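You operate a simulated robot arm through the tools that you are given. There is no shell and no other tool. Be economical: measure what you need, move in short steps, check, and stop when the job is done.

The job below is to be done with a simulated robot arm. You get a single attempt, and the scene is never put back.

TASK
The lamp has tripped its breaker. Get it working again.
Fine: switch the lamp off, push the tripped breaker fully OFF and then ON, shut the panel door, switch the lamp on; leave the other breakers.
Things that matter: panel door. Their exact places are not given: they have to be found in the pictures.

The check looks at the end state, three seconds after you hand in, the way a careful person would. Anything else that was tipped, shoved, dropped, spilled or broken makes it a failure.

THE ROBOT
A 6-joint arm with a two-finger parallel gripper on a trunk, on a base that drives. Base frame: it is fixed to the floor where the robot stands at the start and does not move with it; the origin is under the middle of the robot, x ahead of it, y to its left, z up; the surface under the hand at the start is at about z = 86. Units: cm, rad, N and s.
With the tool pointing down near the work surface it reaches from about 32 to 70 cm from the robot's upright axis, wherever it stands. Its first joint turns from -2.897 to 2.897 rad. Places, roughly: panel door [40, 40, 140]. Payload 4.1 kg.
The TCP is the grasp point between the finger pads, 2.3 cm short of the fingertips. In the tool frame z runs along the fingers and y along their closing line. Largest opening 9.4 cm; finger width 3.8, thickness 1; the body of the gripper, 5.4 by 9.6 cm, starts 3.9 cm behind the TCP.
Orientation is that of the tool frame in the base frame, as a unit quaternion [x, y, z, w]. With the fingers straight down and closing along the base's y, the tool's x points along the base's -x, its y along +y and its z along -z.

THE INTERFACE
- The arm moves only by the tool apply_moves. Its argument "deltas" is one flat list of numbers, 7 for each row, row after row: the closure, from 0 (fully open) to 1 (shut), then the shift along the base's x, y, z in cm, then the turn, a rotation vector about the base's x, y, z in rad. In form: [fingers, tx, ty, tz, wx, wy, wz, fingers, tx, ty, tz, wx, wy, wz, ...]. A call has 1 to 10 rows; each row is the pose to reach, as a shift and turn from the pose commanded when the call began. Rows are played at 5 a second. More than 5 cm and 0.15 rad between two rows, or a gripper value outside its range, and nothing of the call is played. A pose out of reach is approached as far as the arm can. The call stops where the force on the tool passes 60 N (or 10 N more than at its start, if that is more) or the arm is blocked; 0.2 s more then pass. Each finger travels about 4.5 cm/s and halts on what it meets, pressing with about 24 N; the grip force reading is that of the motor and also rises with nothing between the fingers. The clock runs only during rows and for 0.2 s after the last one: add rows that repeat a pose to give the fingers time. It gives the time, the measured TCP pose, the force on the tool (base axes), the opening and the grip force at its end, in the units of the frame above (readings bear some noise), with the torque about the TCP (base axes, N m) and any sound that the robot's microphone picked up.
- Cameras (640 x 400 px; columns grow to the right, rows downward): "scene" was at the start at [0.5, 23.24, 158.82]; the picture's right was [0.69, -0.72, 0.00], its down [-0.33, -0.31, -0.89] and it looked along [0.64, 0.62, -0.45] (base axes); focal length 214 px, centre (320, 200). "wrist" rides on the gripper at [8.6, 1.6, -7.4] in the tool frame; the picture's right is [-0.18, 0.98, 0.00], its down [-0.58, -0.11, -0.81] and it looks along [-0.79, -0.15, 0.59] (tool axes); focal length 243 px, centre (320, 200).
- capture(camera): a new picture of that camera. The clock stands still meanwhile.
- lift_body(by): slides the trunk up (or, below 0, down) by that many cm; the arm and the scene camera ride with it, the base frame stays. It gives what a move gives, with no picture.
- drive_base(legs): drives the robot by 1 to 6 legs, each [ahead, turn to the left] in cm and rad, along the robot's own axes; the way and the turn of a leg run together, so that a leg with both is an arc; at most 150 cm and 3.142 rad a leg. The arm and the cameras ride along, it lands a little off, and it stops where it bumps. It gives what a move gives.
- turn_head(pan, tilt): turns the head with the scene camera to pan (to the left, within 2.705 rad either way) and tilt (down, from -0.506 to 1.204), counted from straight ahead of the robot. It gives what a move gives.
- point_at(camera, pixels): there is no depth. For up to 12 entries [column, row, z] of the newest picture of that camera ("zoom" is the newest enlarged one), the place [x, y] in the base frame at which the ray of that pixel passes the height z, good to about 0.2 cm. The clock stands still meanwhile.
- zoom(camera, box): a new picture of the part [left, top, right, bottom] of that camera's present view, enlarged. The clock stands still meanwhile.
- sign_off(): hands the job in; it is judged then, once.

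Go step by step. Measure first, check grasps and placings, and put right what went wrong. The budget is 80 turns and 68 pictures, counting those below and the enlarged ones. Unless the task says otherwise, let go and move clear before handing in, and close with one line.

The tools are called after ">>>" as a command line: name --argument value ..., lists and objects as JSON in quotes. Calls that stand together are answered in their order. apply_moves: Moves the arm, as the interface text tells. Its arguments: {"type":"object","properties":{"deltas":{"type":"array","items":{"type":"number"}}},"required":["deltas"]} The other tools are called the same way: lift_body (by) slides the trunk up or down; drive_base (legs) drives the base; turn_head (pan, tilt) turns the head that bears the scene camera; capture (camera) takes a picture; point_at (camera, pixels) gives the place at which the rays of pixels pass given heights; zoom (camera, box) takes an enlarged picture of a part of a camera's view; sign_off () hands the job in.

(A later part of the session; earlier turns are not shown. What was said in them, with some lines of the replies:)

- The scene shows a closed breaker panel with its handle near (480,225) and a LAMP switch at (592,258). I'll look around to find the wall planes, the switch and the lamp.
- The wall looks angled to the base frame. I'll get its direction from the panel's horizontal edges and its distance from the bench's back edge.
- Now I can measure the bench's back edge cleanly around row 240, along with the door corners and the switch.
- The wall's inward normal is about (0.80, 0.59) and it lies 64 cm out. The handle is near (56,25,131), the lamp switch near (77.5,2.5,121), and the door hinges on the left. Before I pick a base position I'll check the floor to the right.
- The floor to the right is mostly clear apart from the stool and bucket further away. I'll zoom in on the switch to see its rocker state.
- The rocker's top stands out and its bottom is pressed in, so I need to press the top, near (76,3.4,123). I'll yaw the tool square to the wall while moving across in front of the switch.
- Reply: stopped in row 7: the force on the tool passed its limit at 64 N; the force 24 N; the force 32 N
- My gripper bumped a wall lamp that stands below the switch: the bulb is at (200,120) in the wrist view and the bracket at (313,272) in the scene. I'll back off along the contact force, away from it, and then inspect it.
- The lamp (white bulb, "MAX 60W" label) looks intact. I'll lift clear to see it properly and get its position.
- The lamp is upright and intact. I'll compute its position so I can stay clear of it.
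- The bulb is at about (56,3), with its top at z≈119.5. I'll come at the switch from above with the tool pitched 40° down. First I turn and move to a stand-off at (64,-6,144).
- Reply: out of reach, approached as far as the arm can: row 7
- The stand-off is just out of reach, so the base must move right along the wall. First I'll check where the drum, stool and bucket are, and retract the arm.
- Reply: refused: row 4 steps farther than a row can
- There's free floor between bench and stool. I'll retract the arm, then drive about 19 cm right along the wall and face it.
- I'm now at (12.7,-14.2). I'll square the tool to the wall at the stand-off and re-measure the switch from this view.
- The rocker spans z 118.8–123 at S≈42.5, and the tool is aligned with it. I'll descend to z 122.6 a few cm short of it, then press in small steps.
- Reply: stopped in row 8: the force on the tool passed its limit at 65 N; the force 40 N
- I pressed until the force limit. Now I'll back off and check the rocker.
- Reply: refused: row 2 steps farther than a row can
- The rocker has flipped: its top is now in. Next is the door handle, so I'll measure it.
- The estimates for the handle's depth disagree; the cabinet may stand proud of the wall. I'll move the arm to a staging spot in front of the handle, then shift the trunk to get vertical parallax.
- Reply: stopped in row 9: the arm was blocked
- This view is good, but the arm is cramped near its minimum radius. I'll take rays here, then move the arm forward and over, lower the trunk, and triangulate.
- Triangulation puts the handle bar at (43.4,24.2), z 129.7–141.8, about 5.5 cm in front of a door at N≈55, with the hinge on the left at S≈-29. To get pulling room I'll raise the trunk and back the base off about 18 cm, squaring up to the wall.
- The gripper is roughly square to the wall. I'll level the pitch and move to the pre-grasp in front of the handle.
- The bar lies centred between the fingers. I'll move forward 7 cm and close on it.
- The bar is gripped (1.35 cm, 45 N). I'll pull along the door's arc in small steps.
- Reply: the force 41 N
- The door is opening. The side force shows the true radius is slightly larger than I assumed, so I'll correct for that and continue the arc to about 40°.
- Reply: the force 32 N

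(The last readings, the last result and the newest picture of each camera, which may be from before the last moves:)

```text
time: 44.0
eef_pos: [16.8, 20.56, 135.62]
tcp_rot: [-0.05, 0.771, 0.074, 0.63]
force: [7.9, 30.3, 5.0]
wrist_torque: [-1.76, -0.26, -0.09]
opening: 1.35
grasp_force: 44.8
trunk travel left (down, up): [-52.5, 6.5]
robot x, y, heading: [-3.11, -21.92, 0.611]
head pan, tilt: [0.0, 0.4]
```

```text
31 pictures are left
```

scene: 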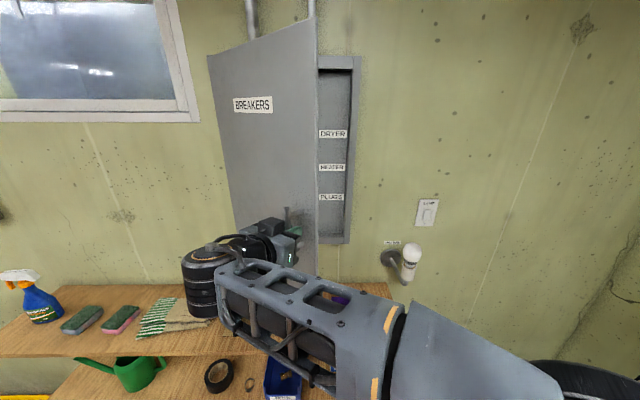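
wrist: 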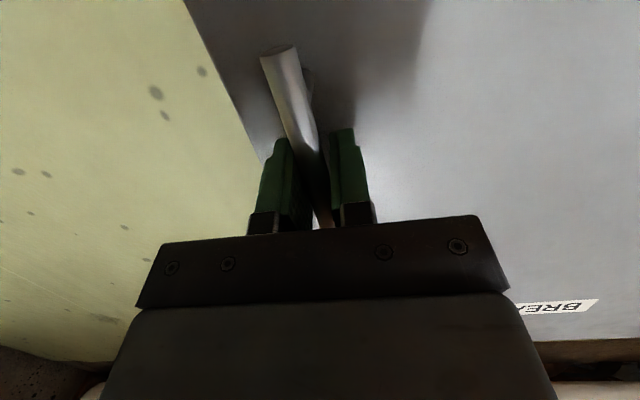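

It's open about 47°. I'll follow the refined arc (R≈34) to about 70°.

>>> apply_moves --deltas '[1, -0.34, 0.79, 0, 0, 0, 0, 1, -2.4, 1.4, 0, 0, 0, 0, 1, -4.5, 2.2, 0, 0, 0, 0, 1, -7.1, 3.5, 0, 0, 0, 0, 1, -9.6, 5.0, 0, 0, 0, 0, 1, -12.04, 6.77, 0, 0, 0, 0]'

>>> capture --camera "scene"

```text
time: 45.4
eef_pos: [4.71, 26.52, 135.78]
tcp_rot: [-0.048, 0.772, 0.074, 0.629]
force: [2.9, 3.7, -7.7]
wrist_torque: [-1.76, -0.26, 0.12]
opening: 1.35
grasp_force: 44.8
trunk travel left (down, up): [-52.5, 6.5]
robot x, y, heading: [-3.29, -22.32, 0.616]
head pan, tilt: [0.0, 0.4]
```

```text
30 pictures are left
```

scene: 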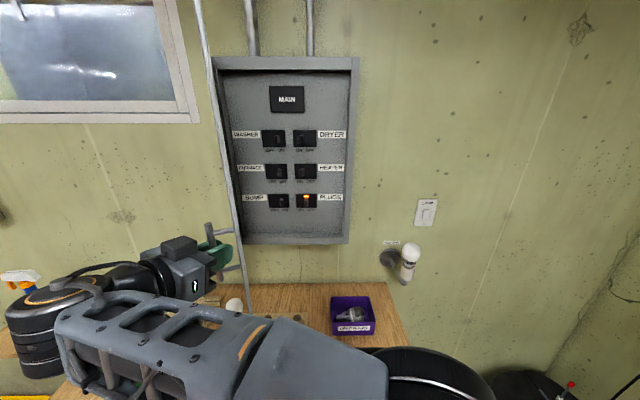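

The door is open far enough that all the breakers are visible, and PLUGS at (306,200) looks odd. I'll zoom in.

>>> zoom --camera "scene" --box '[225, 120, 353, 216]'

>>> zoom --camera "scene" --box '[262, 185, 322, 215]'

>>> point_at --camera "zoom" --pixels '[[480, 150, 130], [480, 150, 135], [480, 150, 140]]'

```text
4.17 times, centred on (289, 168) of scene
```

zoom: 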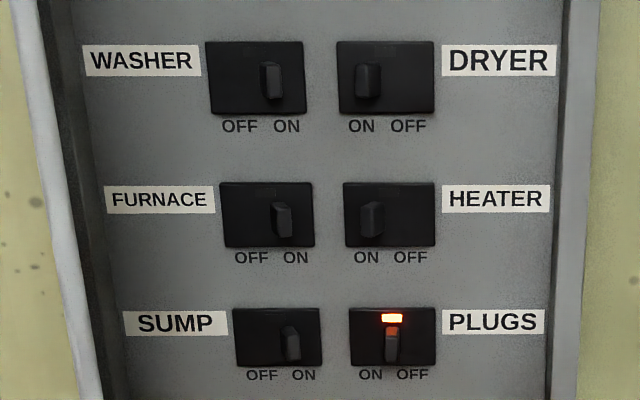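

```text
10.67 times, centred on (292, 200) of scene
```

zoom: 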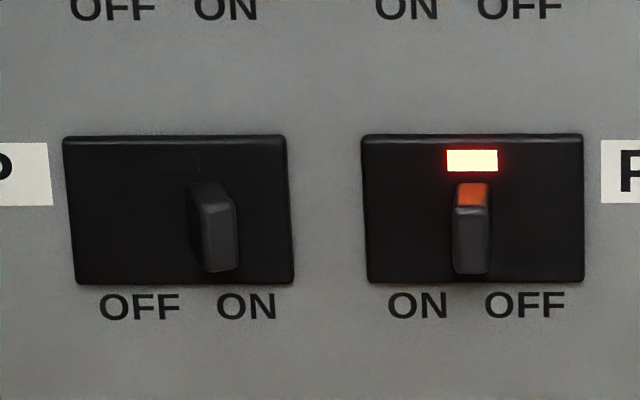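

```text
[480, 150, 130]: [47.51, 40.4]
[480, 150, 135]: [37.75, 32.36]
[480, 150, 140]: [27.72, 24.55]
```

PLUGS is the tripped breaker: its indicator is lit and its lever is in mid-position, with OFF to the right and ON to the left. I'll release the handle, retreat along the tool axis, and back the base off so the arm can swing around the door tip.

>>> apply_moves --deltas '[0, 0, 0, 0, 0, 0, 0, 0, 0, 0, 0, 0, 0, 0, 0, 0, 0, 0, 0, 0, 0, 0, 0, 0, 0, 0, 0, 0, 0, 0, 0, 0, 0, 0, 0, 0, -2, -0.35, 0, 0, 0, 0, 0, -5, -0.9, 0, 0, 0, 0, 0, -7, -1.3, 0, 0, 0, 0]'

>>> capture --camera "scene"

```text
time: 47.2
eef_pos: [-2.24, 25.31, 135.82]
tcp_rot: [-0.047, 0.772, 0.074, 0.63]
force: [-0.7, 0.3, -0.1]
wrist_torque: [-0.03, -0.01, 0.0]
opening: 9.4
grasp_force: 0.0
trunk travel left (down, up): [-52.5, 6.5]
robot x, y, heading: [-3.41, -22.18, 0.614]
head pan, tilt: [0.0, 0.4]
```

```text
27 pictures are left
```

scene: 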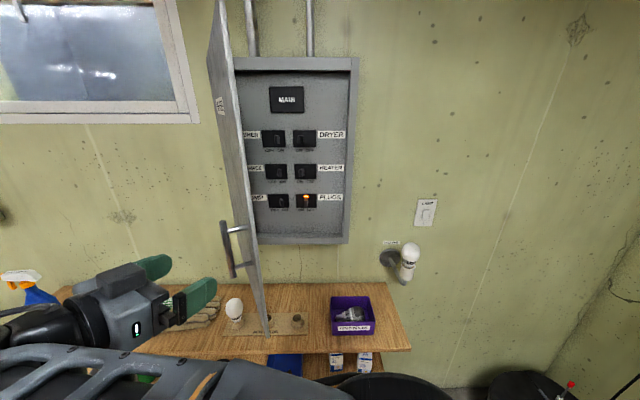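

The door stayed open at about 60°. I'll back the base off 20 cm, then swing the arm around to the front.

>>> drive_base --legs '[[-20, 0]]'

>>> apply_moves --deltas '[1, 0, -3, 0, 0, 0, 0.05, 1, 2.5, -6.5, 0, 0, 0, 0.1, 1, 5.5, -10, 0, 0, 0, 0.15, 1, 9, -13, 0, 0, 0, 0.2, 1, 13, -15.5, 0, 0, 0, 0.25, 1, 17, -17.5, 0, 0, 0, 0.3, 1, 21, -19, 0, 0, 0, 0.36, 1, 24.5, -20.5, 0, 0, 0, 0.42, 1, 26, -22, 0, 0, 0, 0.46]'

>>> capture --camera "scene"

```text
time: 48.8
eef_pos: [-18.46, 13.92, 135.82]
tcp_rot: [-0.046, 0.771, 0.074, 0.63]
force: [-0.4, 0.3, -0.5]
wrist_torque: [0.01, 0.05, 0.05]
opening: 9.42
grasp_force: 0.0
trunk travel left (down, up): [-52.5, 6.5]
robot x, y, heading: [-19.93, -33.65, 0.616]
head pan, tilt: [0.0, 0.4]
```

```text
time: 51.0
eef_pos: [6.13, -5.31, 134.36]
tcp_rot: [-0.263, 0.742, 0.231, 0.572]
force: [-0.1, 0.1, 1.0]
wrist_torque: [0.04, 0.01, 0.0]
opening: 0.01
grasp_force: 24.3
trunk travel left (down, up): [-52.5, 6.5]
robot x, y, heading: [-19.83, -33.43, 0.616]
head pan, tilt: [0.0, 0.4]
stopped in row 9: the arm was blocked; the commanded pose is now the measured one
```

```text
26 pictures are left
```

scene: 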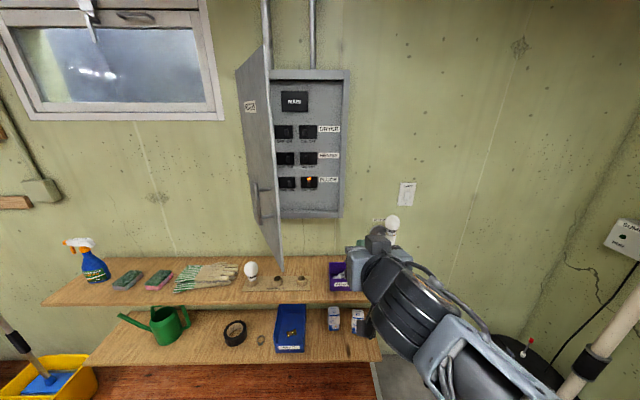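

The arm is in front now. I'll drive forward 30 cm, between the door tip and the lamp, and then measure the lever with trunk parallax.

>>> drive_base --legs '[[30, 0]]'

>>> zoom --camera "scene" --box '[220, 100, 420, 225]'

```text
time: 53.1
eef_pos: [30.65, 11.94, 134.38]
tcp_rot: [-0.262, 0.742, 0.231, 0.573]
force: [0.2, 0.2, 0.3]
wrist_torque: [0.0, -0.03, 0.0]
opening: 0.0
grasp_force: 24.0
trunk travel left (down, up): [-52.5, 6.5]
robot x, y, heading: [4.38, -16.07, 0.618]
head pan, tilt: [0.0, 0.4]
```

```text
3.20 times, centred on (320, 162) of scene
```

zoom: 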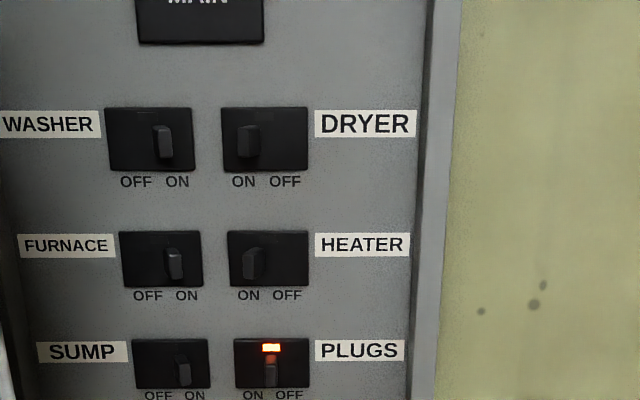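

>>> point_at --camera "zoom" --pixels '[[271, 348, 130], [271, 348, 140], [271, 372, 125], [271, 372, 135], [228, 231, 140], [228, 231, 150]]'

>>> lift_body --by -15

>>> zoom --camera "scene" --box '[220, 70, 420, 195]'

```text
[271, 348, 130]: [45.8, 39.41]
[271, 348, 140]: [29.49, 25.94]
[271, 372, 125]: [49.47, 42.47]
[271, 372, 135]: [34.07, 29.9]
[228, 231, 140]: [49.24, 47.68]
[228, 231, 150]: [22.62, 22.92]
```

```text
time: 54.5
eef_pos: [29.75, 10.86, 103.83]
tcp_rot: [-0.338, 0.83, 0.117, 0.427]
force: [0.4, 0.5, 0.0]
wrist_torque: [0.03, 0.0, 0.04]
opening: 0.0
grasp_force: 23.5
trunk travel left (down, up): [-40.9, 18.1]
robot x, y, heading: [4.62, -16.35, 0.614]
head pan, tilt: [0.0, 0.4]
stopped: the arm was blocked; the commanded pose is now the measured one
```

```text
3.20 times, centred on (320, 132) of scene
```

zoom: 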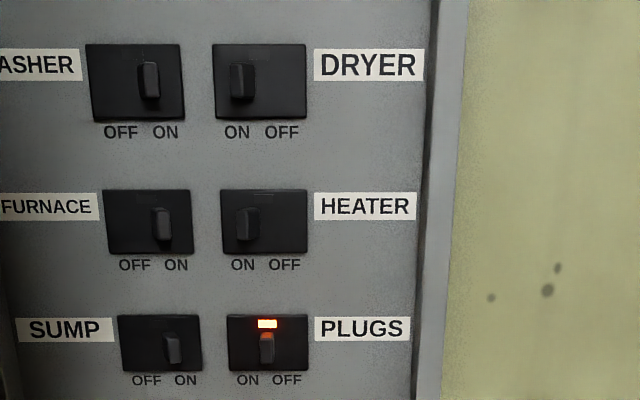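

The trunk stopped early and the tool drooped to z 104. I need to see what it met before moving.

>>> point_at --camera "zoom" --pixels '[[267, 324, 130], [267, 324, 140], [267, 348, 125], [267, 348, 135], [222, 190, 140], [222, 190, 150]]'

>>> turn_head --pan -0.1 --tilt 0.8

>>> capture --camera "scene"

```text
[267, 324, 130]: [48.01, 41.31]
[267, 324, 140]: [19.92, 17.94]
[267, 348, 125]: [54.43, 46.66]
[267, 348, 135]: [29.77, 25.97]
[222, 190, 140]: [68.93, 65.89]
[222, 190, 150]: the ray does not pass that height
```

```text
time: 55.3
eef_pos: [29.68, 10.85, 103.98]
tcp_rot: [-0.338, 0.83, 0.117, 0.427]
force: [0.0, -0.2, -0.1]
wrist_torque: [0.0, 0.02, 0.0]
opening: 0.01
grasp_force: 24.1
trunk travel left (down, up): [-40.9, 18.1]
robot x, y, heading: [4.74, -16.33, 0.615]
head pan, tilt: [-0.099, 0.799]
```

```text
23 pictures are left
```

scene: 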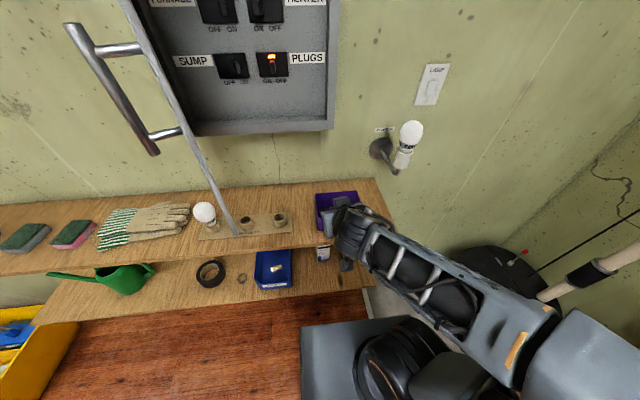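

There's no contact (force ≈0); it was just the arm's inner joint limit. The PLUGS lever triangulates to S≈-4.3, N≈54.5, z≈130. I'll restore the trunk, then extend the arm and level it.

>>> lift_body --by 11.6

>>> apply_moves --deltas '[1, 1.1, 1.8, 2.5, 0, 0, 0, 1, 2.2, 3.6, 5, 0.057, -0.075, 0, 1, 3.3, 5.4, 7.5, 0.114, -0.15, 0, 1, 4.4, 7.2, 10, 0.171, -0.225, 0, 0.55, 5.5, 8.9, 12.5, 0.228, -0.3, 0, 0.55, 5.5, 8.9, 12.5, 0.285, -0.374, 0]'

>>> turn_head --pan 0.0 --tilt 0.5

>>> capture --camera "scene"

```text
time: 56.8
eef_pos: [29.7, 10.79, 115.87]
tcp_rot: [-0.337, 0.829, 0.12, 0.43]
force: [0.2, 0.7, -0.1]
wrist_torque: [0.0, 0.0, 0.0]
opening: 0.0
grasp_force: 24.1
trunk travel left (down, up): [-52.5, 6.5]
robot x, y, heading: [4.92, -16.13, 0.622]
head pan, tilt: [-0.099, 0.799]
```

```text
time: 58.2
eef_pos: [35.07, 19.58, 128.01]
tcp_rot: [-0.29, 0.711, 0.169, 0.617]
force: [0.1, 0.2, 0.1]
wrist_torque: [0.01, 0.0, 0.0]
opening: 4.23
grasp_force: 0.1
trunk travel left (down, up): [-52.5, 6.5]
robot x, y, heading: [4.58, -15.89, 0.613]
head pan, tilt: [-0.099, 0.799]
```

```text
time: 59.0
eef_pos: [35.13, 19.48, 127.98]
tcp_rot: [-0.288, 0.712, 0.168, 0.618]
force: [-0.8, 0.8, -0.8]
wrist_torque: [-0.01, -0.01, -0.01]
opening: 4.22
grasp_force: 0.2
trunk travel left (down, up): [-52.5, 6.5]
robot x, y, heading: [5.06, -16.3, 0.613]
head pan, tilt: [0.0, 0.499]
```

```text
22 pictures are left
```

scene: 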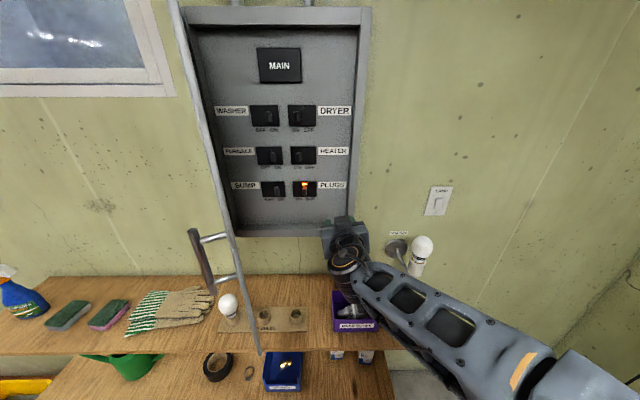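

The levels look good. I'll yaw slightly left to keep the wrist clear of the door and line up about 7 cm in front of the PLUGS lever.

>>> apply_moves --deltas '[0.55, 0.4, 3.4, 0.8, 0, 0, 0.085, 0.55, 0.9, 6.9, 1.7, 0, 0, 0.17, 0.55, 1.3, 10.3, 2.5, 0, 0, 0.25]'

>>> capture --camera "wrist"

>>> zoom --camera "scene" --box '[190, 120, 390, 260]'

```text
time: 59.8
eef_pos: [36.51, 30.06, 130.33]
tcp_rot: [-0.375, 0.671, 0.244, 0.592]
force: [0.2, -1.3, 0.3]
wrist_torque: [-0.02, -0.03, 0.02]
opening: 4.22
grasp_force: 0.1
trunk travel left (down, up): [-52.5, 6.5]
robot x, y, heading: [4.64, -16.29, 0.617]
head pan, tilt: [0.0, 0.499]
```

```text
21 pictures are left
```

wrist: 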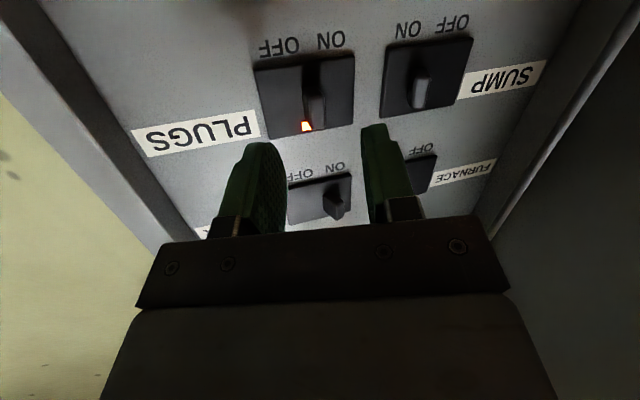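

```text
2.86 times, centred on (290, 190) of scene
```

zoom: 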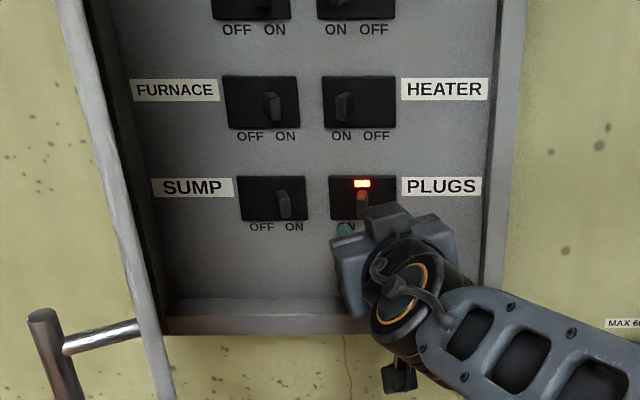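

The lever at (315,95) in the wrist view lies on the gripper's axis, about 7.7 cm ahead of the TCP. I'll advance 6.8 cm along the axis and close.

>>> apply_moves --deltas '[0.55, 1.4, 1.75, -0.4, 0, 0, 0, 0.55, 2.7, 3.45, -0.8, 0, 0, 0, 0.55, 3.5, 4.4, -1.0, 0, 0, 0, 0.55, 4.15, 5.25, -1.2, 0, 0, 0]'

>>> capture --camera "wrist"

```text
time: 60.8
eef_pos: [40.33, 34.72, 129.32]
tcp_rot: [-0.376, 0.67, 0.245, 0.591]
force: [-18.7, -25.7, -6.5]
wrist_torque: [0.38, -0.09, -0.91]
opening: 4.19
grasp_force: 0.0
trunk travel left (down, up): [-52.5, 6.5]
robot x, y, heading: [4.71, -16.29, 0.615]
head pan, tilt: [0.0, 0.499]
```

```text
19 pictures are left
```

wrist: 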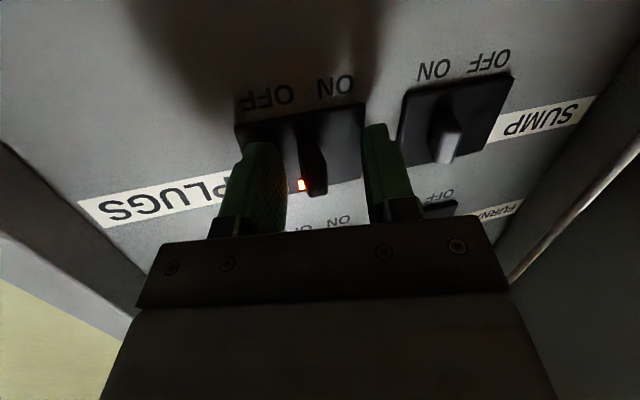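

The tips touch the breaker face with the lever between them. I'll back off 0.7 cm and close.

>>> apply_moves --deltas '[0.55, -0.75, -0.95, 0.2, 0, 0, 0, 1, -0.75, -0.95, 0.2, 0, 0, 0, 1, -0.75, -0.95, 0.2, 0, 0, 0, 1, -0.75, -0.95, 0.2, 0, 0, 0, 1, -0.75, -0.95, 0.2, 0, 0, 0]'

>>> capture --camera "wrist"

```text
time: 62.0
eef_pos: [40.07, 34.11, 129.48]
tcp_rot: [-0.374, 0.671, 0.246, 0.592]
force: [11.7, -6.9, 5.6]
wrist_torque: [0.88, 0.63, -0.72]
opening: 1.65
grasp_force: 44.9
trunk travel left (down, up): [-52.5, 6.5]
robot x, y, heading: [4.44, -16.68, 0.617]
head pan, tilt: [0.0, 0.499]
```

```text
18 pictures are left
```

wrist: 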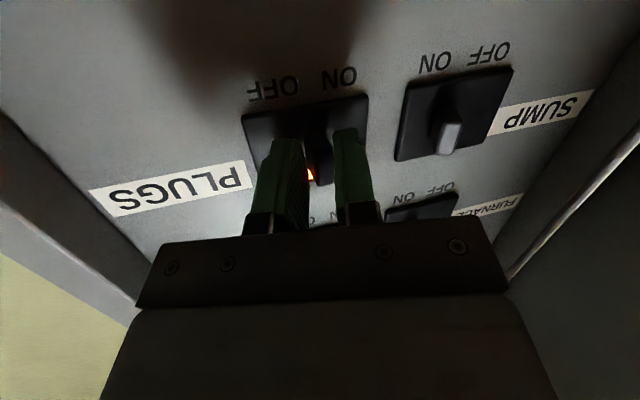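

The lever is gripped. Now I'll push it toward OFF (right, +s) in small steps.

>>> apply_moves --deltas '[1, 0.3, -0.4, 0, 0, 0, 0, 1, 0.6, -0.8, 0, 0, 0, 0, 1, 0.9, -1.2, 0, 0, 0, 0, 1, 1.2, -1.6, 0, 0, 0, 0, 1, 1.5, -2.0, 0, 0, 0, 0, 1, 1.8, -2.4, 0, 0, 0, 0]'

>>> capture --camera "wrist"

```text
time: 63.4
eef_pos: [41.2, 32.42, 129.25]
tcp_rot: [-0.38, 0.669, 0.244, 0.59]
force: [-12.1, 37.0, 6.9]
wrist_torque: [0.67, 0.45, 0.73]
opening: 1.36
grasp_force: 44.8
trunk travel left (down, up): [-52.5, 6.5]
robot x, y, heading: [4.64, -16.16, 0.626]
head pan, tilt: [0.0, 0.499]
```

```text
17 pictures are left
```

wrist: 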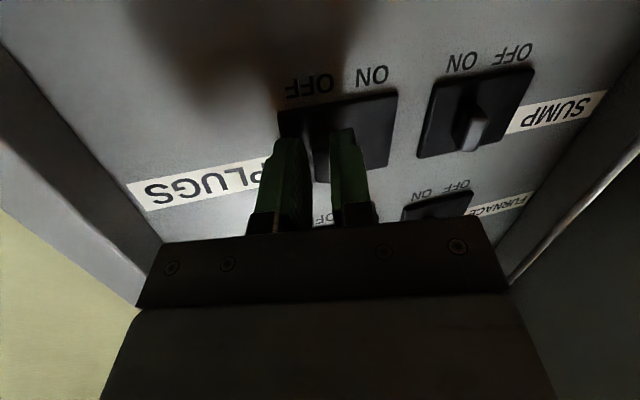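

The indicator is out and the lever is hard against its OFF side (39 N). I'll press slightly more to be sure, then take it across to ON.

>>> apply_moves --deltas '[1, 0.2, -0.27, 0, 0, 0, 0, 1, 0.4, -0.54, 0, 0, 0, 0]'

>>> apply_moves --deltas '[1, -0.5, 0.7, 0, 0, 0, 0, 1, -0.9, 1.2, 0, 0, 0, 0, 1, -1.3, 1.75, 0, 0, 0, 0, 1, -1.7, 2.3, 0, 0, 0, 0, 1, -2.1, 2.85, 0, 0, 0, 0, 1, -2.5, 3.4, 0, 0, 0, 0, 1, -2.8, 3.8, 0, 0, 0, 0, 1, -3.1, 4.2, 0, 0, 0, 0]'

>>> capture --camera "wrist"

```text
time: 64.0
eef_pos: [41.18, 32.32, 129.21]
tcp_rot: [-0.38, 0.67, 0.243, 0.59]
force: [-19.1, 35.4, -3.2]
wrist_torque: [0.93, 0.19, 0.84]
opening: 1.37
grasp_force: 45.3
trunk travel left (down, up): [-52.5, 6.5]
robot x, y, heading: [4.54, -16.71, 0.622]
head pan, tilt: [0.0, 0.499]
```

```text
time: 65.8
eef_pos: [38.73, 34.62, 130.23]
tcp_rot: [-0.372, 0.668, 0.246, 0.596]
force: [-16.6, -41.1, 3.2]
wrist_torque: [0.47, -0.22, -0.36]
opening: 0.0
grasp_force: 42.7
trunk travel left (down, up): [-52.5, 6.5]
robot x, y, heading: [4.85, -16.45, 0.616]
head pan, tilt: [0.0, 0.499]
```

```text
16 pictures are left
```

wrist: 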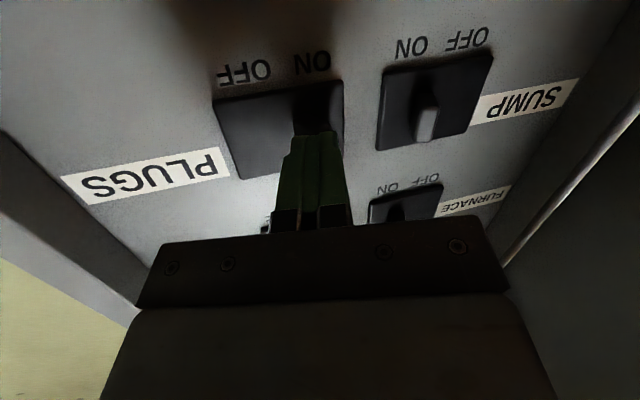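

The fingers slipped off near the end, and the lever seems to be at the ON side. I'll back straight out and look.

>>> apply_moves --deltas '[1, -1.6, -2.2, 0.4, 0, 0, 0, 1, -3.2, -4.4, 0.8, 0, 0, 0, 1, -4.6, -6.2, 1.2, 0, 0, 0]'

>>> zoom --camera "scene" --box '[230, 90, 358, 210]'

>>> capture --camera "wrist"

```text
time: 66.6
eef_pos: [34.35, 29.21, 130.58]
tcp_rot: [-0.377, 0.67, 0.245, 0.591]
force: [0.6, 0.6, -0.3]
wrist_torque: [0.0, -0.03, 0.0]
opening: 0.0
grasp_force: 42.7
trunk travel left (down, up): [-52.5, 6.5]
robot x, y, heading: [4.87, -16.06, 0.617]
head pan, tilt: [0.0, 0.499]
```

```text
3.33 times, centred on (294, 150) of scene
```

zoom: 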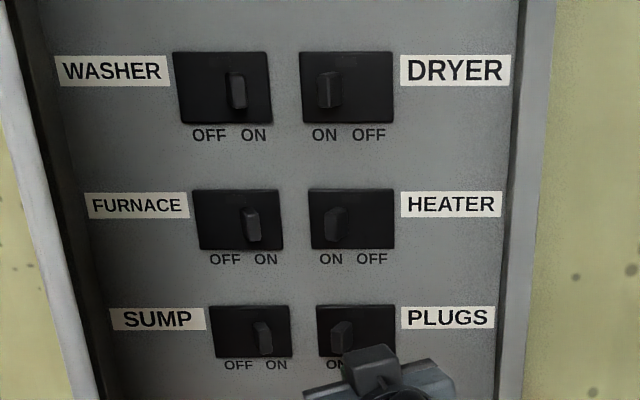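

```text
14 pictures are left
```

wrist: 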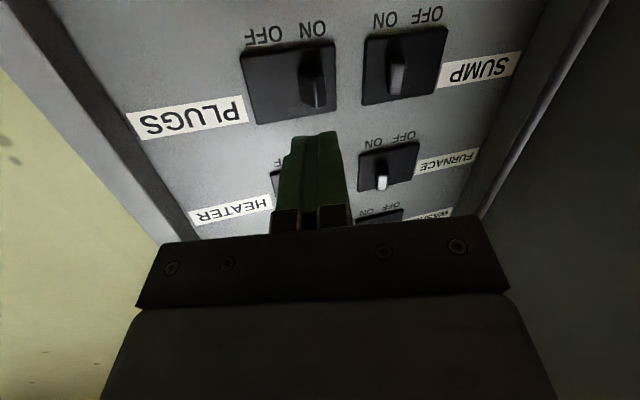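

PLUGS is now ON, matching its neighbours, and its trip light is out. To close the door I'll bring the arm out past the door tip, back the base up, and go for the handle again.

>>> apply_moves --deltas '[1, 1.2, -3.2, 0, 0, 0, -0.1, 1, 2.8, -6.8, 0, 0, 0, -0.2, 1, 3.6, -9.4, 0, 0, 0, -0.25]'

>>> drive_base --legs '[[-25, 0]]'

>>> capture --camera "scene"

```text
time: 67.4
eef_pos: [37.87, 19.84, 130.83]
tcp_rot: [-0.289, 0.711, 0.169, 0.618]
force: [1.1, -0.1, -0.7]
wrist_torque: [-0.02, -0.02, 0.02]
opening: 0.0
grasp_force: 42.6
trunk travel left (down, up): [-52.5, 6.5]
robot x, y, heading: [5.04, -16.49, 0.617]
head pan, tilt: [0.0, 0.499]
```

```text
time: 69.2
eef_pos: [17.22, 5.23, 130.83]
tcp_rot: [-0.29, 0.711, 0.17, 0.617]
force: [-0.3, 0.0, 0.1]
wrist_torque: [0.01, 0.01, -0.01]
opening: 0.01
grasp_force: 42.6
trunk travel left (down, up): [-52.5, 6.5]
robot x, y, heading: [-16.0, -31.26, 0.615]
head pan, tilt: [0.0, 0.499]
```

```text
13 pictures are left
```

scene: 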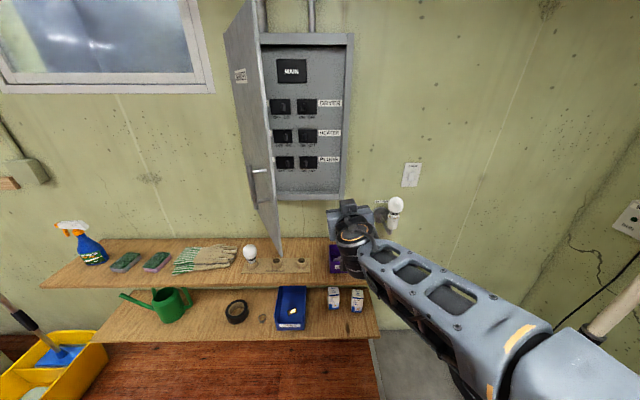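

>>> zoom --camera "scene" --box '[220, 140, 320, 220]'

>>> point_at --camera "scene" --pixels '[[253, 170, 141.8], [259, 200, 129.7], [253, 170, 139], [280, 255, 113]]'

```text
5.00 times, centred on (270, 180) of scene
```

zoom: 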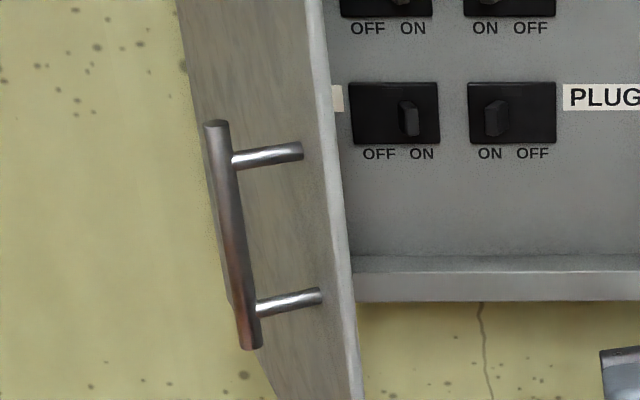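

```text
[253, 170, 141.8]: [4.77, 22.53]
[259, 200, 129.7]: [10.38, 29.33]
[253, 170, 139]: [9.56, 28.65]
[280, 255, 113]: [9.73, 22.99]
```

>>> point_at --camera "scene" --pixels '[[249.3, 165, 141.5], [249.3, 165, 137], [256, 208.5, 129.7], [256, 208.5, 133], [252.6, 187, 135.7], [252.6, 187, 133]]'

```text
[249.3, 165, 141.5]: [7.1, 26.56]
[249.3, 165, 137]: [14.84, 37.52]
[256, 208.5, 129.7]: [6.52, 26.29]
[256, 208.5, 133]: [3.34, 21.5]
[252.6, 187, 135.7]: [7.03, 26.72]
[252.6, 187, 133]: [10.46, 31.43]
```

The bar is at (6.9,26.5), so the door is about 66° open. I'll swing the opened gripper around to the outer side, back at yaw ≈10°, as I had it at release.

>>> apply_moves --deltas '[0, -4, 0, 0.6, 0, 0, -0.06, 0, -8, 0, 1.2, 0, 0, -0.12, 0, -12, 0.5, 1.8, 0, 0, -0.18, 0, -15.5, 3.5, 2.4, 0, 0, -0.24, 0, -18.5, 7, 3, 0, 0, -0.3, 0, -20.5, 11, 3.6, 0, 0, -0.36, 0, -21.2, 15, 4.2, 0, 0, -0.42, 0, -21.2, 19.3, 4.8, 0, 0, -0.47]'

>>> capture --camera "wrist"

```text
time: 71.0
eef_pos: [-4.11, 25.08, 135.29]
tcp_rot: [-0.116, 0.759, 0.019, 0.64]
force: [0.8, 0.2, -0.6]
wrist_torque: [0.02, 0.01, -0.01]
opening: 9.44
grasp_force: 0.0
trunk travel left (down, up): [-52.5, 6.5]
robot x, y, heading: [-16.07, -30.73, 0.613]
head pan, tilt: [0.0, 0.499]
```

```text
11 pictures are left
```

wrist: 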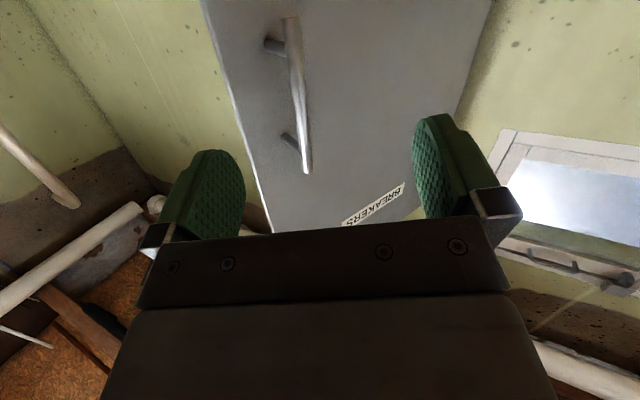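

The bar is between the open fingers. I'll advance to it and close.

>>> apply_moves --deltas '[0, 3.6, 0.5, 0, 0, 0, 0, 0, 7.2, 0.9, 0, 0, 0, 0, 0, 10.7, 1.3, 0, 0, 0, 0, 1, 10.7, 1.3, 0, 0, 0, 0, 1, 10.7, 1.3, 0, 0, 0, 0, 1, 10.7, 1.3, 0, 0, 0, 0, 1, 10.7, 1.3, 0, 0, 0, 0, 1, 10.7, 1.3, 0, 0, 0, 0, 1, 10.7, 1.3, 0, 0, 0, 0]'

>>> capture --camera "wrist"

```text
time: 73.0
eef_pos: [6.44, 25.83, 135.56]
tcp_rot: [-0.115, 0.76, 0.022, 0.64]
force: [-6.0, -7.5, -3.4]
wrist_torque: [1.76, -0.01, -0.02]
opening: 1.57
grasp_force: 45.2
trunk travel left (down, up): [-52.5, 6.5]
robot x, y, heading: [-15.91, -30.91, 0.615]
head pan, tilt: [0.0, 0.499]
```

```text
10 pictures are left
```

wrist: 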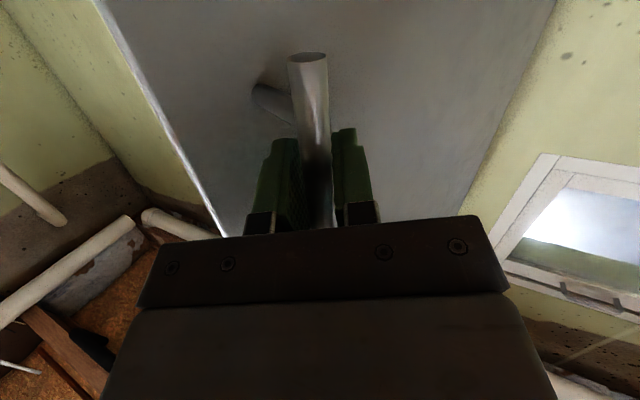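

The bar is gripped. I'll swing the door back along the arc to about 27° open in this call.

>>> apply_moves --deltas '[1, 1.76, -1.25, 0, 0, 0, 0.02, 1, 3.64, -2.35, 0, 0, 0, 0.04, 1, 5.73, -3.4, 0, 0, 0, 0.06, 1, 7.88, -4.31, 0, 0, 0, 0.08, 1, 10.12, -5.04, 0, 0, 0, 0.1, 1, 12.39, -5.63, 0, 0, 0, 0.12, 1, 14.7, -6.07, 0, 0, 0, 0.14, 1, 17.03, -6.33, 0, 0, 0, 0.16, 1, 19.37, -6.43, 0, 0, 0, 0.18, 1, 21.72, -6.38, 0, 0, 0, 0.2]'

>>> apply_moves --deltas '[1, 2.3, 0.25, 0, 0, 0, 0.03, 1, 4.64, 0.61, 0, 0, 0, 0.06]'

>>> capture --camera "scene"

```text
time: 74.4
eef_pos: [17.67, 20.74, 135.6]
tcp_rot: [-0.166, 0.752, 0.069, 0.634]
force: [-19.6, -21.7, -10.3]
wrist_torque: [3.29, 0.61, 4.6]
opening: 1.54
grasp_force: 44.9
trunk travel left (down, up): [-52.5, 6.5]
robot x, y, heading: [-15.92, -30.69, 0.626]
head pan, tilt: [0.0, 0.499]
stopped in row 6: the force on the tool passed its limit at 62 N (the readings are from after the stop); the commanded pose is now the measured one
```

```text
time: 74.8
eef_pos: [19.01, 20.42, 135.57]
tcp_rot: [-0.168, 0.752, 0.075, 0.632]
force: [-20.4, -41.0, -6.6]
wrist_torque: [2.97, 0.81, 4.1]
opening: 1.55
grasp_force: 45.3
trunk travel left (down, up): [-52.5, 6.5]
robot x, y, heading: [-15.77, -31.13, 0.624]
head pan, tilt: [0.0, 0.499]
stopped in row 1: the force on the tool passed its limit at 71 N (the readings are from after the stop); the commanded pose is now the measured one
```

```text
9 pictures are left
```

scene: 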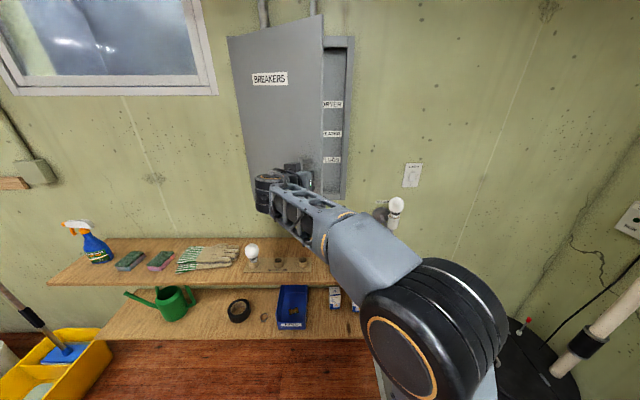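

The grip is binding against the handle at about 43° open, so I'll let go. I'll retreat, shift left of the bar with closed fingers, move the base forward, and push the door face shut instead.

>>> apply_moves --deltas '[0, 0, 0, 0, 0, 0, 0, 0, 0, 0, 0, 0, 0, 0, 0, 0, 0, 0, 0, 0, 0, 0, 0, 0, 0, 0, 0, 0, 0, 0, 0, 0, 0, 0, 0, 0, -2, -0.7, 0, 0, 0, 0, 0, -5, -1.8, 0, 0, 0, 0, 0, -8, -2.8, 0, 0, 0, 0]'

>>> apply_moves --deltas '[1, -1.3, 1.8, 0, 0, 0, 0.1, 1, -2.6, 3.6, 0, 0, 0, 0.2, 1, -3.9, 5.3, 0, 0, 0, 0.3, 1, -3.9, 5.3, 0, 0, 0, 0.3, 1, -3.9, 5.3, 0, 0, 0, 0.3]'

>>> capture --camera "scene"

```text
time: 76.6
eef_pos: [11.52, 18.49, 135.06]
tcp_rot: [-0.174, 0.752, 0.071, 0.632]
force: [0.5, 0.0, -0.1]
wrist_torque: [0.0, 0.03, 0.01]
opening: 9.37
grasp_force: 0.0
trunk travel left (down, up): [-52.5, 6.5]
robot x, y, heading: [-16.06, -31.21, 0.622]
head pan, tilt: [0.0, 0.499]
```

```text
time: 77.8
eef_pos: [7.57, 23.79, 135.03]
tcp_rot: [-0.285, 0.718, 0.165, 0.613]
force: [1.1, 0.0, 0.6]
wrist_torque: [-0.05, 0.0, 0.0]
opening: 0.0
grasp_force: 13.4
trunk travel left (down, up): [-52.5, 6.5]
robot x, y, heading: [-16.25, -30.99, 0.622]
head pan, tilt: [0.0, 0.499]
```

```text
8 pictures are left
```

scene: 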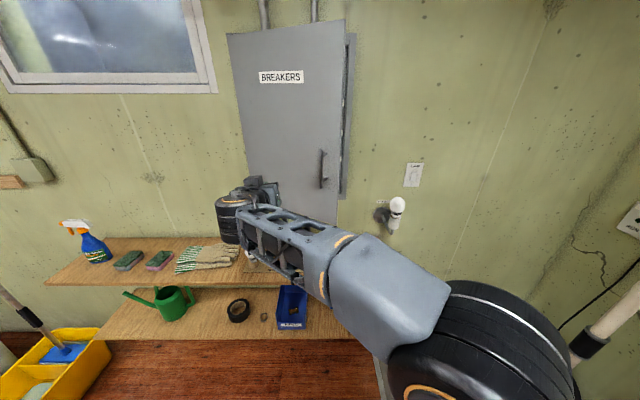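

The door swung on to only about 20° open. I'll drive forward 17 cm and then push its face with the closed fingertips.

>>> drive_base --legs '[[17, 0]]'

>>> apply_moves --deltas '[1, 2.4, -2.0, 0, 0, 0, 0, 1, 5.2, -2.6, 0, 0, 0, 0, 1, 7.6, -1.0, 0, 0, 0, 0, 1, 10.0, 0.8, 0, 0, 0, 0, 1, 12.4, 2.6, 0, 0, 0, 0, 1, 14, 3.8, 0, 0, 0, 0, 1, 15.2, 4.7, 0, 0, 0, 0, 1, 16.0, 5.3, 0, 0, 0, 0]'

>>> capture --camera "scene"

```text
time: 79.2
eef_pos: [20.94, 33.44, 134.88]
tcp_rot: [-0.285, 0.718, 0.165, 0.613]
force: [0.4, -0.8, -0.3]
wrist_torque: [0.01, 0.0, 0.02]
opening: 0.0
grasp_force: 24.1
trunk travel left (down, up): [-52.5, 6.5]
robot x, y, heading: [-2.66, -21.52, 0.621]
head pan, tilt: [0.0, 0.499]
```

```text
time: 80.8
eef_pos: [34.87, 36.94, 134.83]
tcp_rot: [-0.284, 0.72, 0.163, 0.611]
force: [-29.7, -38.8, -6.7]
wrist_torque: [0.24, -0.46, -0.38]
opening: 0.0
grasp_force: 23.9
trunk travel left (down, up): [-52.5, 6.5]
robot x, y, heading: [-2.74, -21.36, 0.633]
head pan, tilt: [0.0, 0.499]
stopped in row 7: the force on the tool passed its limit at 78 N (the readings are from after the stop); the commanded pose is now the measured one
```

```text
7 pictures are left
```

scene: 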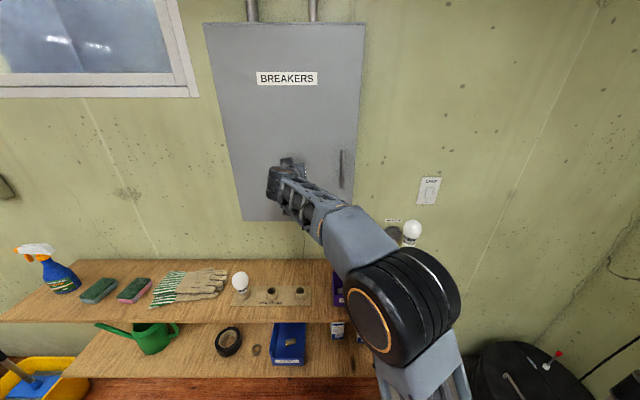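

The door is shut: firm contact at tip N≈52, with the edges flush. Next I'll retract, raise, and swing the arm right ahead of repositioning for the switch.

>>> apply_moves --deltas '[1, -3, -2.2, 1.5, 0, 0, 0, 1, -6, -4.4, 3.5, 0, 0, 0, 1, -9, -6.7, 5.5, 0, 0, 0, 1, -12.1, -8.9, 7, 0, 0, 0]'

>>> apply_moves --deltas '[1, 1.7, -4, 0, -0.04, 0.05, 0, 1, 3.4, -8, 0, -0.08, 0.1, 0, 1, 5.2, -12, 0, -0.12, 0.16, 0, 1, 6.9, -16, 0, -0.16, 0.21, 0, 1, 8.6, -20, 0, -0.2, 0.26, 0, 1, 10.4, -24, 0, -0.23, 0.31, 0, 1, 12.1, -28, 0, -0.27, 0.37, 0, 1, 13.8, -32.1, 0, -0.31, 0.42, 0]'

>>> drive_base --legs '[[0, -0.265], [17, 0]]'

>>> turn_head --pan 0.1 --tilt 0.45

>>> capture --camera "scene"

```text
time: 81.8
eef_pos: [23.48, 28.8, 141.33]
tcp_rot: [-0.287, 0.721, 0.164, 0.609]
force: [0.6, -0.7, 0.2]
wrist_torque: [-0.02, 0.01, 0.02]
opening: 0.0
grasp_force: 24.2
trunk travel left (down, up): [-52.5, 6.5]
robot x, y, heading: [-2.68, -21.03, 0.624]
head pan, tilt: [0.0, 0.499]
```

```text
time: 83.6
eef_pos: [37.46, -3.2, 141.43]
tcp_rot: [-0.336, 0.848, 0.107, 0.395]
force: [0.3, 0.7, -0.2]
wrist_torque: [0.0, -0.02, -0.01]
opening: 0.0
grasp_force: 24.4
trunk travel left (down, up): [-52.5, 6.5]
robot x, y, heading: [-2.68, -21.43, 0.625]
head pan, tilt: [0.0, 0.499]
```

```text
time: 86.0
eef_pos: [56.6, -8.55, 141.41]
tcp_rot: [-0.219, 0.886, 0.053, 0.406]
force: [0.0, 0.4, 0.5]
wrist_torque: [0.01, 0.02, -0.02]
opening: 0.01
grasp_force: 24.1
trunk travel left (down, up): [-52.5, 6.5]
robot x, y, heading: [13.02, -15.77, 0.359]
head pan, tilt: [0.0, 0.499]
```

```text
time: 86.6
eef_pos: [56.5, -8.66, 141.44]
tcp_rot: [-0.219, 0.886, 0.052, 0.406]
force: [0.4, 0.1, -0.5]
wrist_torque: [0.04, 0.02, -0.03]
opening: 0.01
grasp_force: 24.0
trunk travel left (down, up): [-52.5, 6.5]
robot x, y, heading: [12.95, -15.62, 0.357]
head pan, tilt: [0.099, 0.45]
```

```text
6 pictures are left
```

scene: 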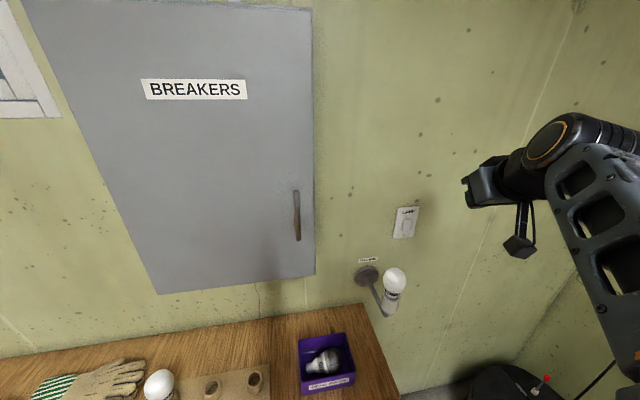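

I'm positioned in front of the switch, the door is flush, and the lamp is intact. I'll square the tool and descend to the lower part of the rocker (z≈119.3), clear of the bulb.

>>> apply_moves --deltas '[1, 3.9, 1.3, -1, 0, 0, 0.134, 1, 7.8, 2.5, -2, 0, 0, 0.267, 1, 9.4, 3.7, -6.2, 0, 0, 0.267, 1, 10.9, 4.8, -10.8, 0, 0, 0.267, 1, 12.4, 5.9, -15.4, 0, 0, 0.267, 1, 13.4, 6.6, -19, 0, 0, 0.267, 1, 13.9, 7.1, -22.1, 0, 0, 0.267]'

>>> capture --camera "wrist"

```text
time: 88.2
eef_pos: [70.57, -1.34, 119.43]
tcp_rot: [-0.335, 0.849, 0.106, 0.395]
force: [0.7, -0.2, 0.1]
wrist_torque: [-0.01, 0.01, 0.01]
opening: 0.0
grasp_force: 23.4
trunk travel left (down, up): [-52.5, 6.5]
robot x, y, heading: [13.1, -15.38, 0.357]
head pan, tilt: [0.099, 0.45]
```

```text
5 pictures are left
```

wrist: 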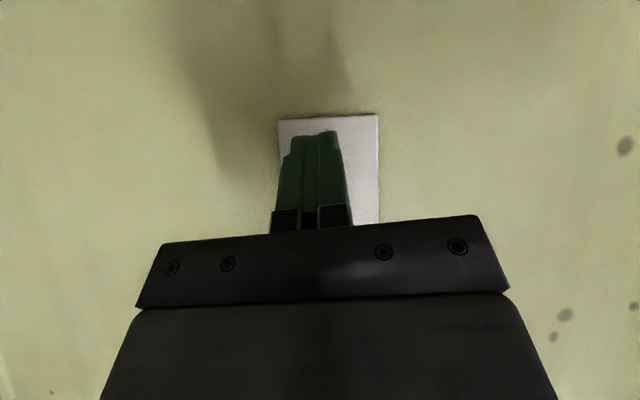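

The fingers are on the plate's lower half, about 0.6 cm right of centre. I'll shift slightly left while pressing in.

>>> apply_moves --deltas '[1, 0.5, 1.0, 0, 0, 0, 0, 1, 1.3, 1.6, 0, 0, 0, 0, 1, 1.7, 1.9, 0, 0, 0, 0, 1, 2.1, 2.2, 0, 0, 0, 0, 1, 2.5, 2.5, 0, 0, 0, 0, 1, 2.9, 2.8, 0, 0, 0, 0, 1, 3.3, 3.1, 0, 0, 0, 0, 1, 3.7, 3.4, 0, 0, 0, 0]'

>>> apply_moves --deltas '[1, -2.8, -2.1, 0.5, 0, 0, 0, 1, -5.2, -3.9, 3, 0, 0, 0, 1, -6.8, -5.1, 7, 0, 0, 0, 1, -7.6, -5.7, 11.5, 0, 0, 0, 1, -8, -6, 16, 0, 0, 0, 1, -8, -6, 20, 0, 0, 0]'

>>> capture --camera "scene"

```text
time: 90.0
eef_pos: [73.03, 1.21, 119.49]
tcp_rot: [-0.336, 0.85, 0.106, 0.391]
force: [-35.1, -18.1, 8.6]
wrist_torque: [0.17, -0.14, 0.14]
opening: 0.0
grasp_force: 23.7
trunk travel left (down, up): [-52.5, 6.5]
robot x, y, heading: [12.88, -15.5, 0.351]
head pan, tilt: [0.099, 0.45]
stopped in row 8: the force on the tool passed its limit at 64 N (the readings are from after the stop); the commanded pose is now the measured one
```

```text
time: 91.5
eef_pos: [65.45, -4.59, 139.1]
tcp_rot: [-0.335, 0.851, 0.106, 0.39]
force: [-0.5, -0.1, -0.9]
wrist_torque: [0.03, -0.02, 0.06]
opening: 0.02
grasp_force: 24.3
trunk travel left (down, up): [-52.5, 6.5]
robot x, y, heading: [12.74, -15.26, 0.352]
head pan, tilt: [0.099, 0.45]
```

```text
4 pictures are left
```

scene: 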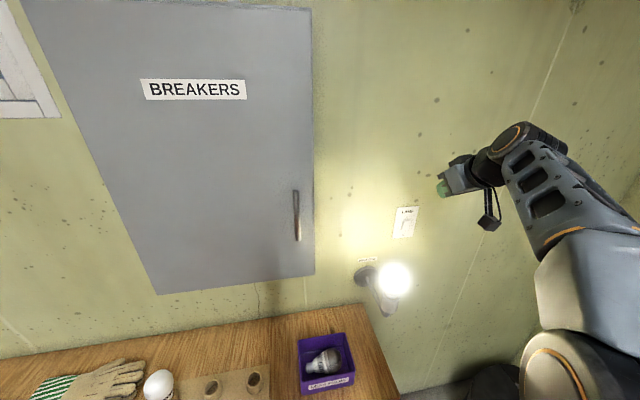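

The lamp at (393,280) is lit. I'll check that the door edge is truly flush and move the arm a bit clear.

>>> apply_moves --deltas '[1, -4, -2, 0, 0, 0, 0, 1, -8, -4, 0, 0, 0, 0]'

>>> zoom --camera "scene" --box '[250, 160, 410, 320]'

```text
time: 92.0
eef_pos: [57.4, -8.46, 139.18]
tcp_rot: [-0.337, 0.851, 0.107, 0.389]
force: [0.0, 0.2, 0.1]
wrist_torque: [-0.02, 0.01, -0.02]
opening: 0.01
grasp_force: 24.3
trunk travel left (down, up): [-52.5, 6.5]
robot x, y, heading: [12.69, -15.4, 0.356]
head pan, tilt: [0.099, 0.45]
```

```text
2.50 times, centred on (330, 240) of scene
```

zoom: 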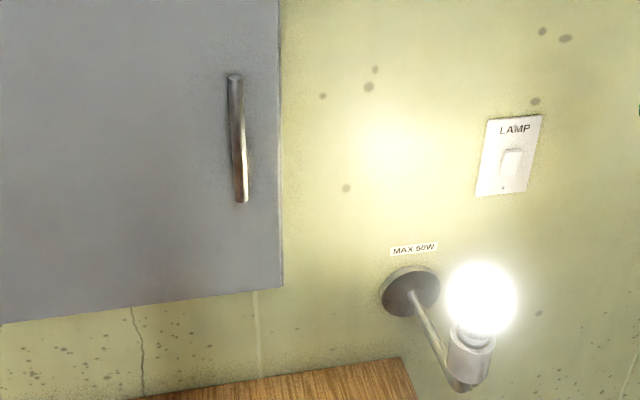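

The door is shut flush, the lamp is lit and undamaged, and the arm is clear, so I'm handing in.

>>> sign_off

```text
The job is handed in.
```

The lamp is working again: I reset the tripped PLUGS breaker (fully OFF, then ON) with the lamp switched off, shut the panel door and switched the lamp back on. I left the other breakers alone; my gripper bumped the wall lamp once early on, with no visible damage.
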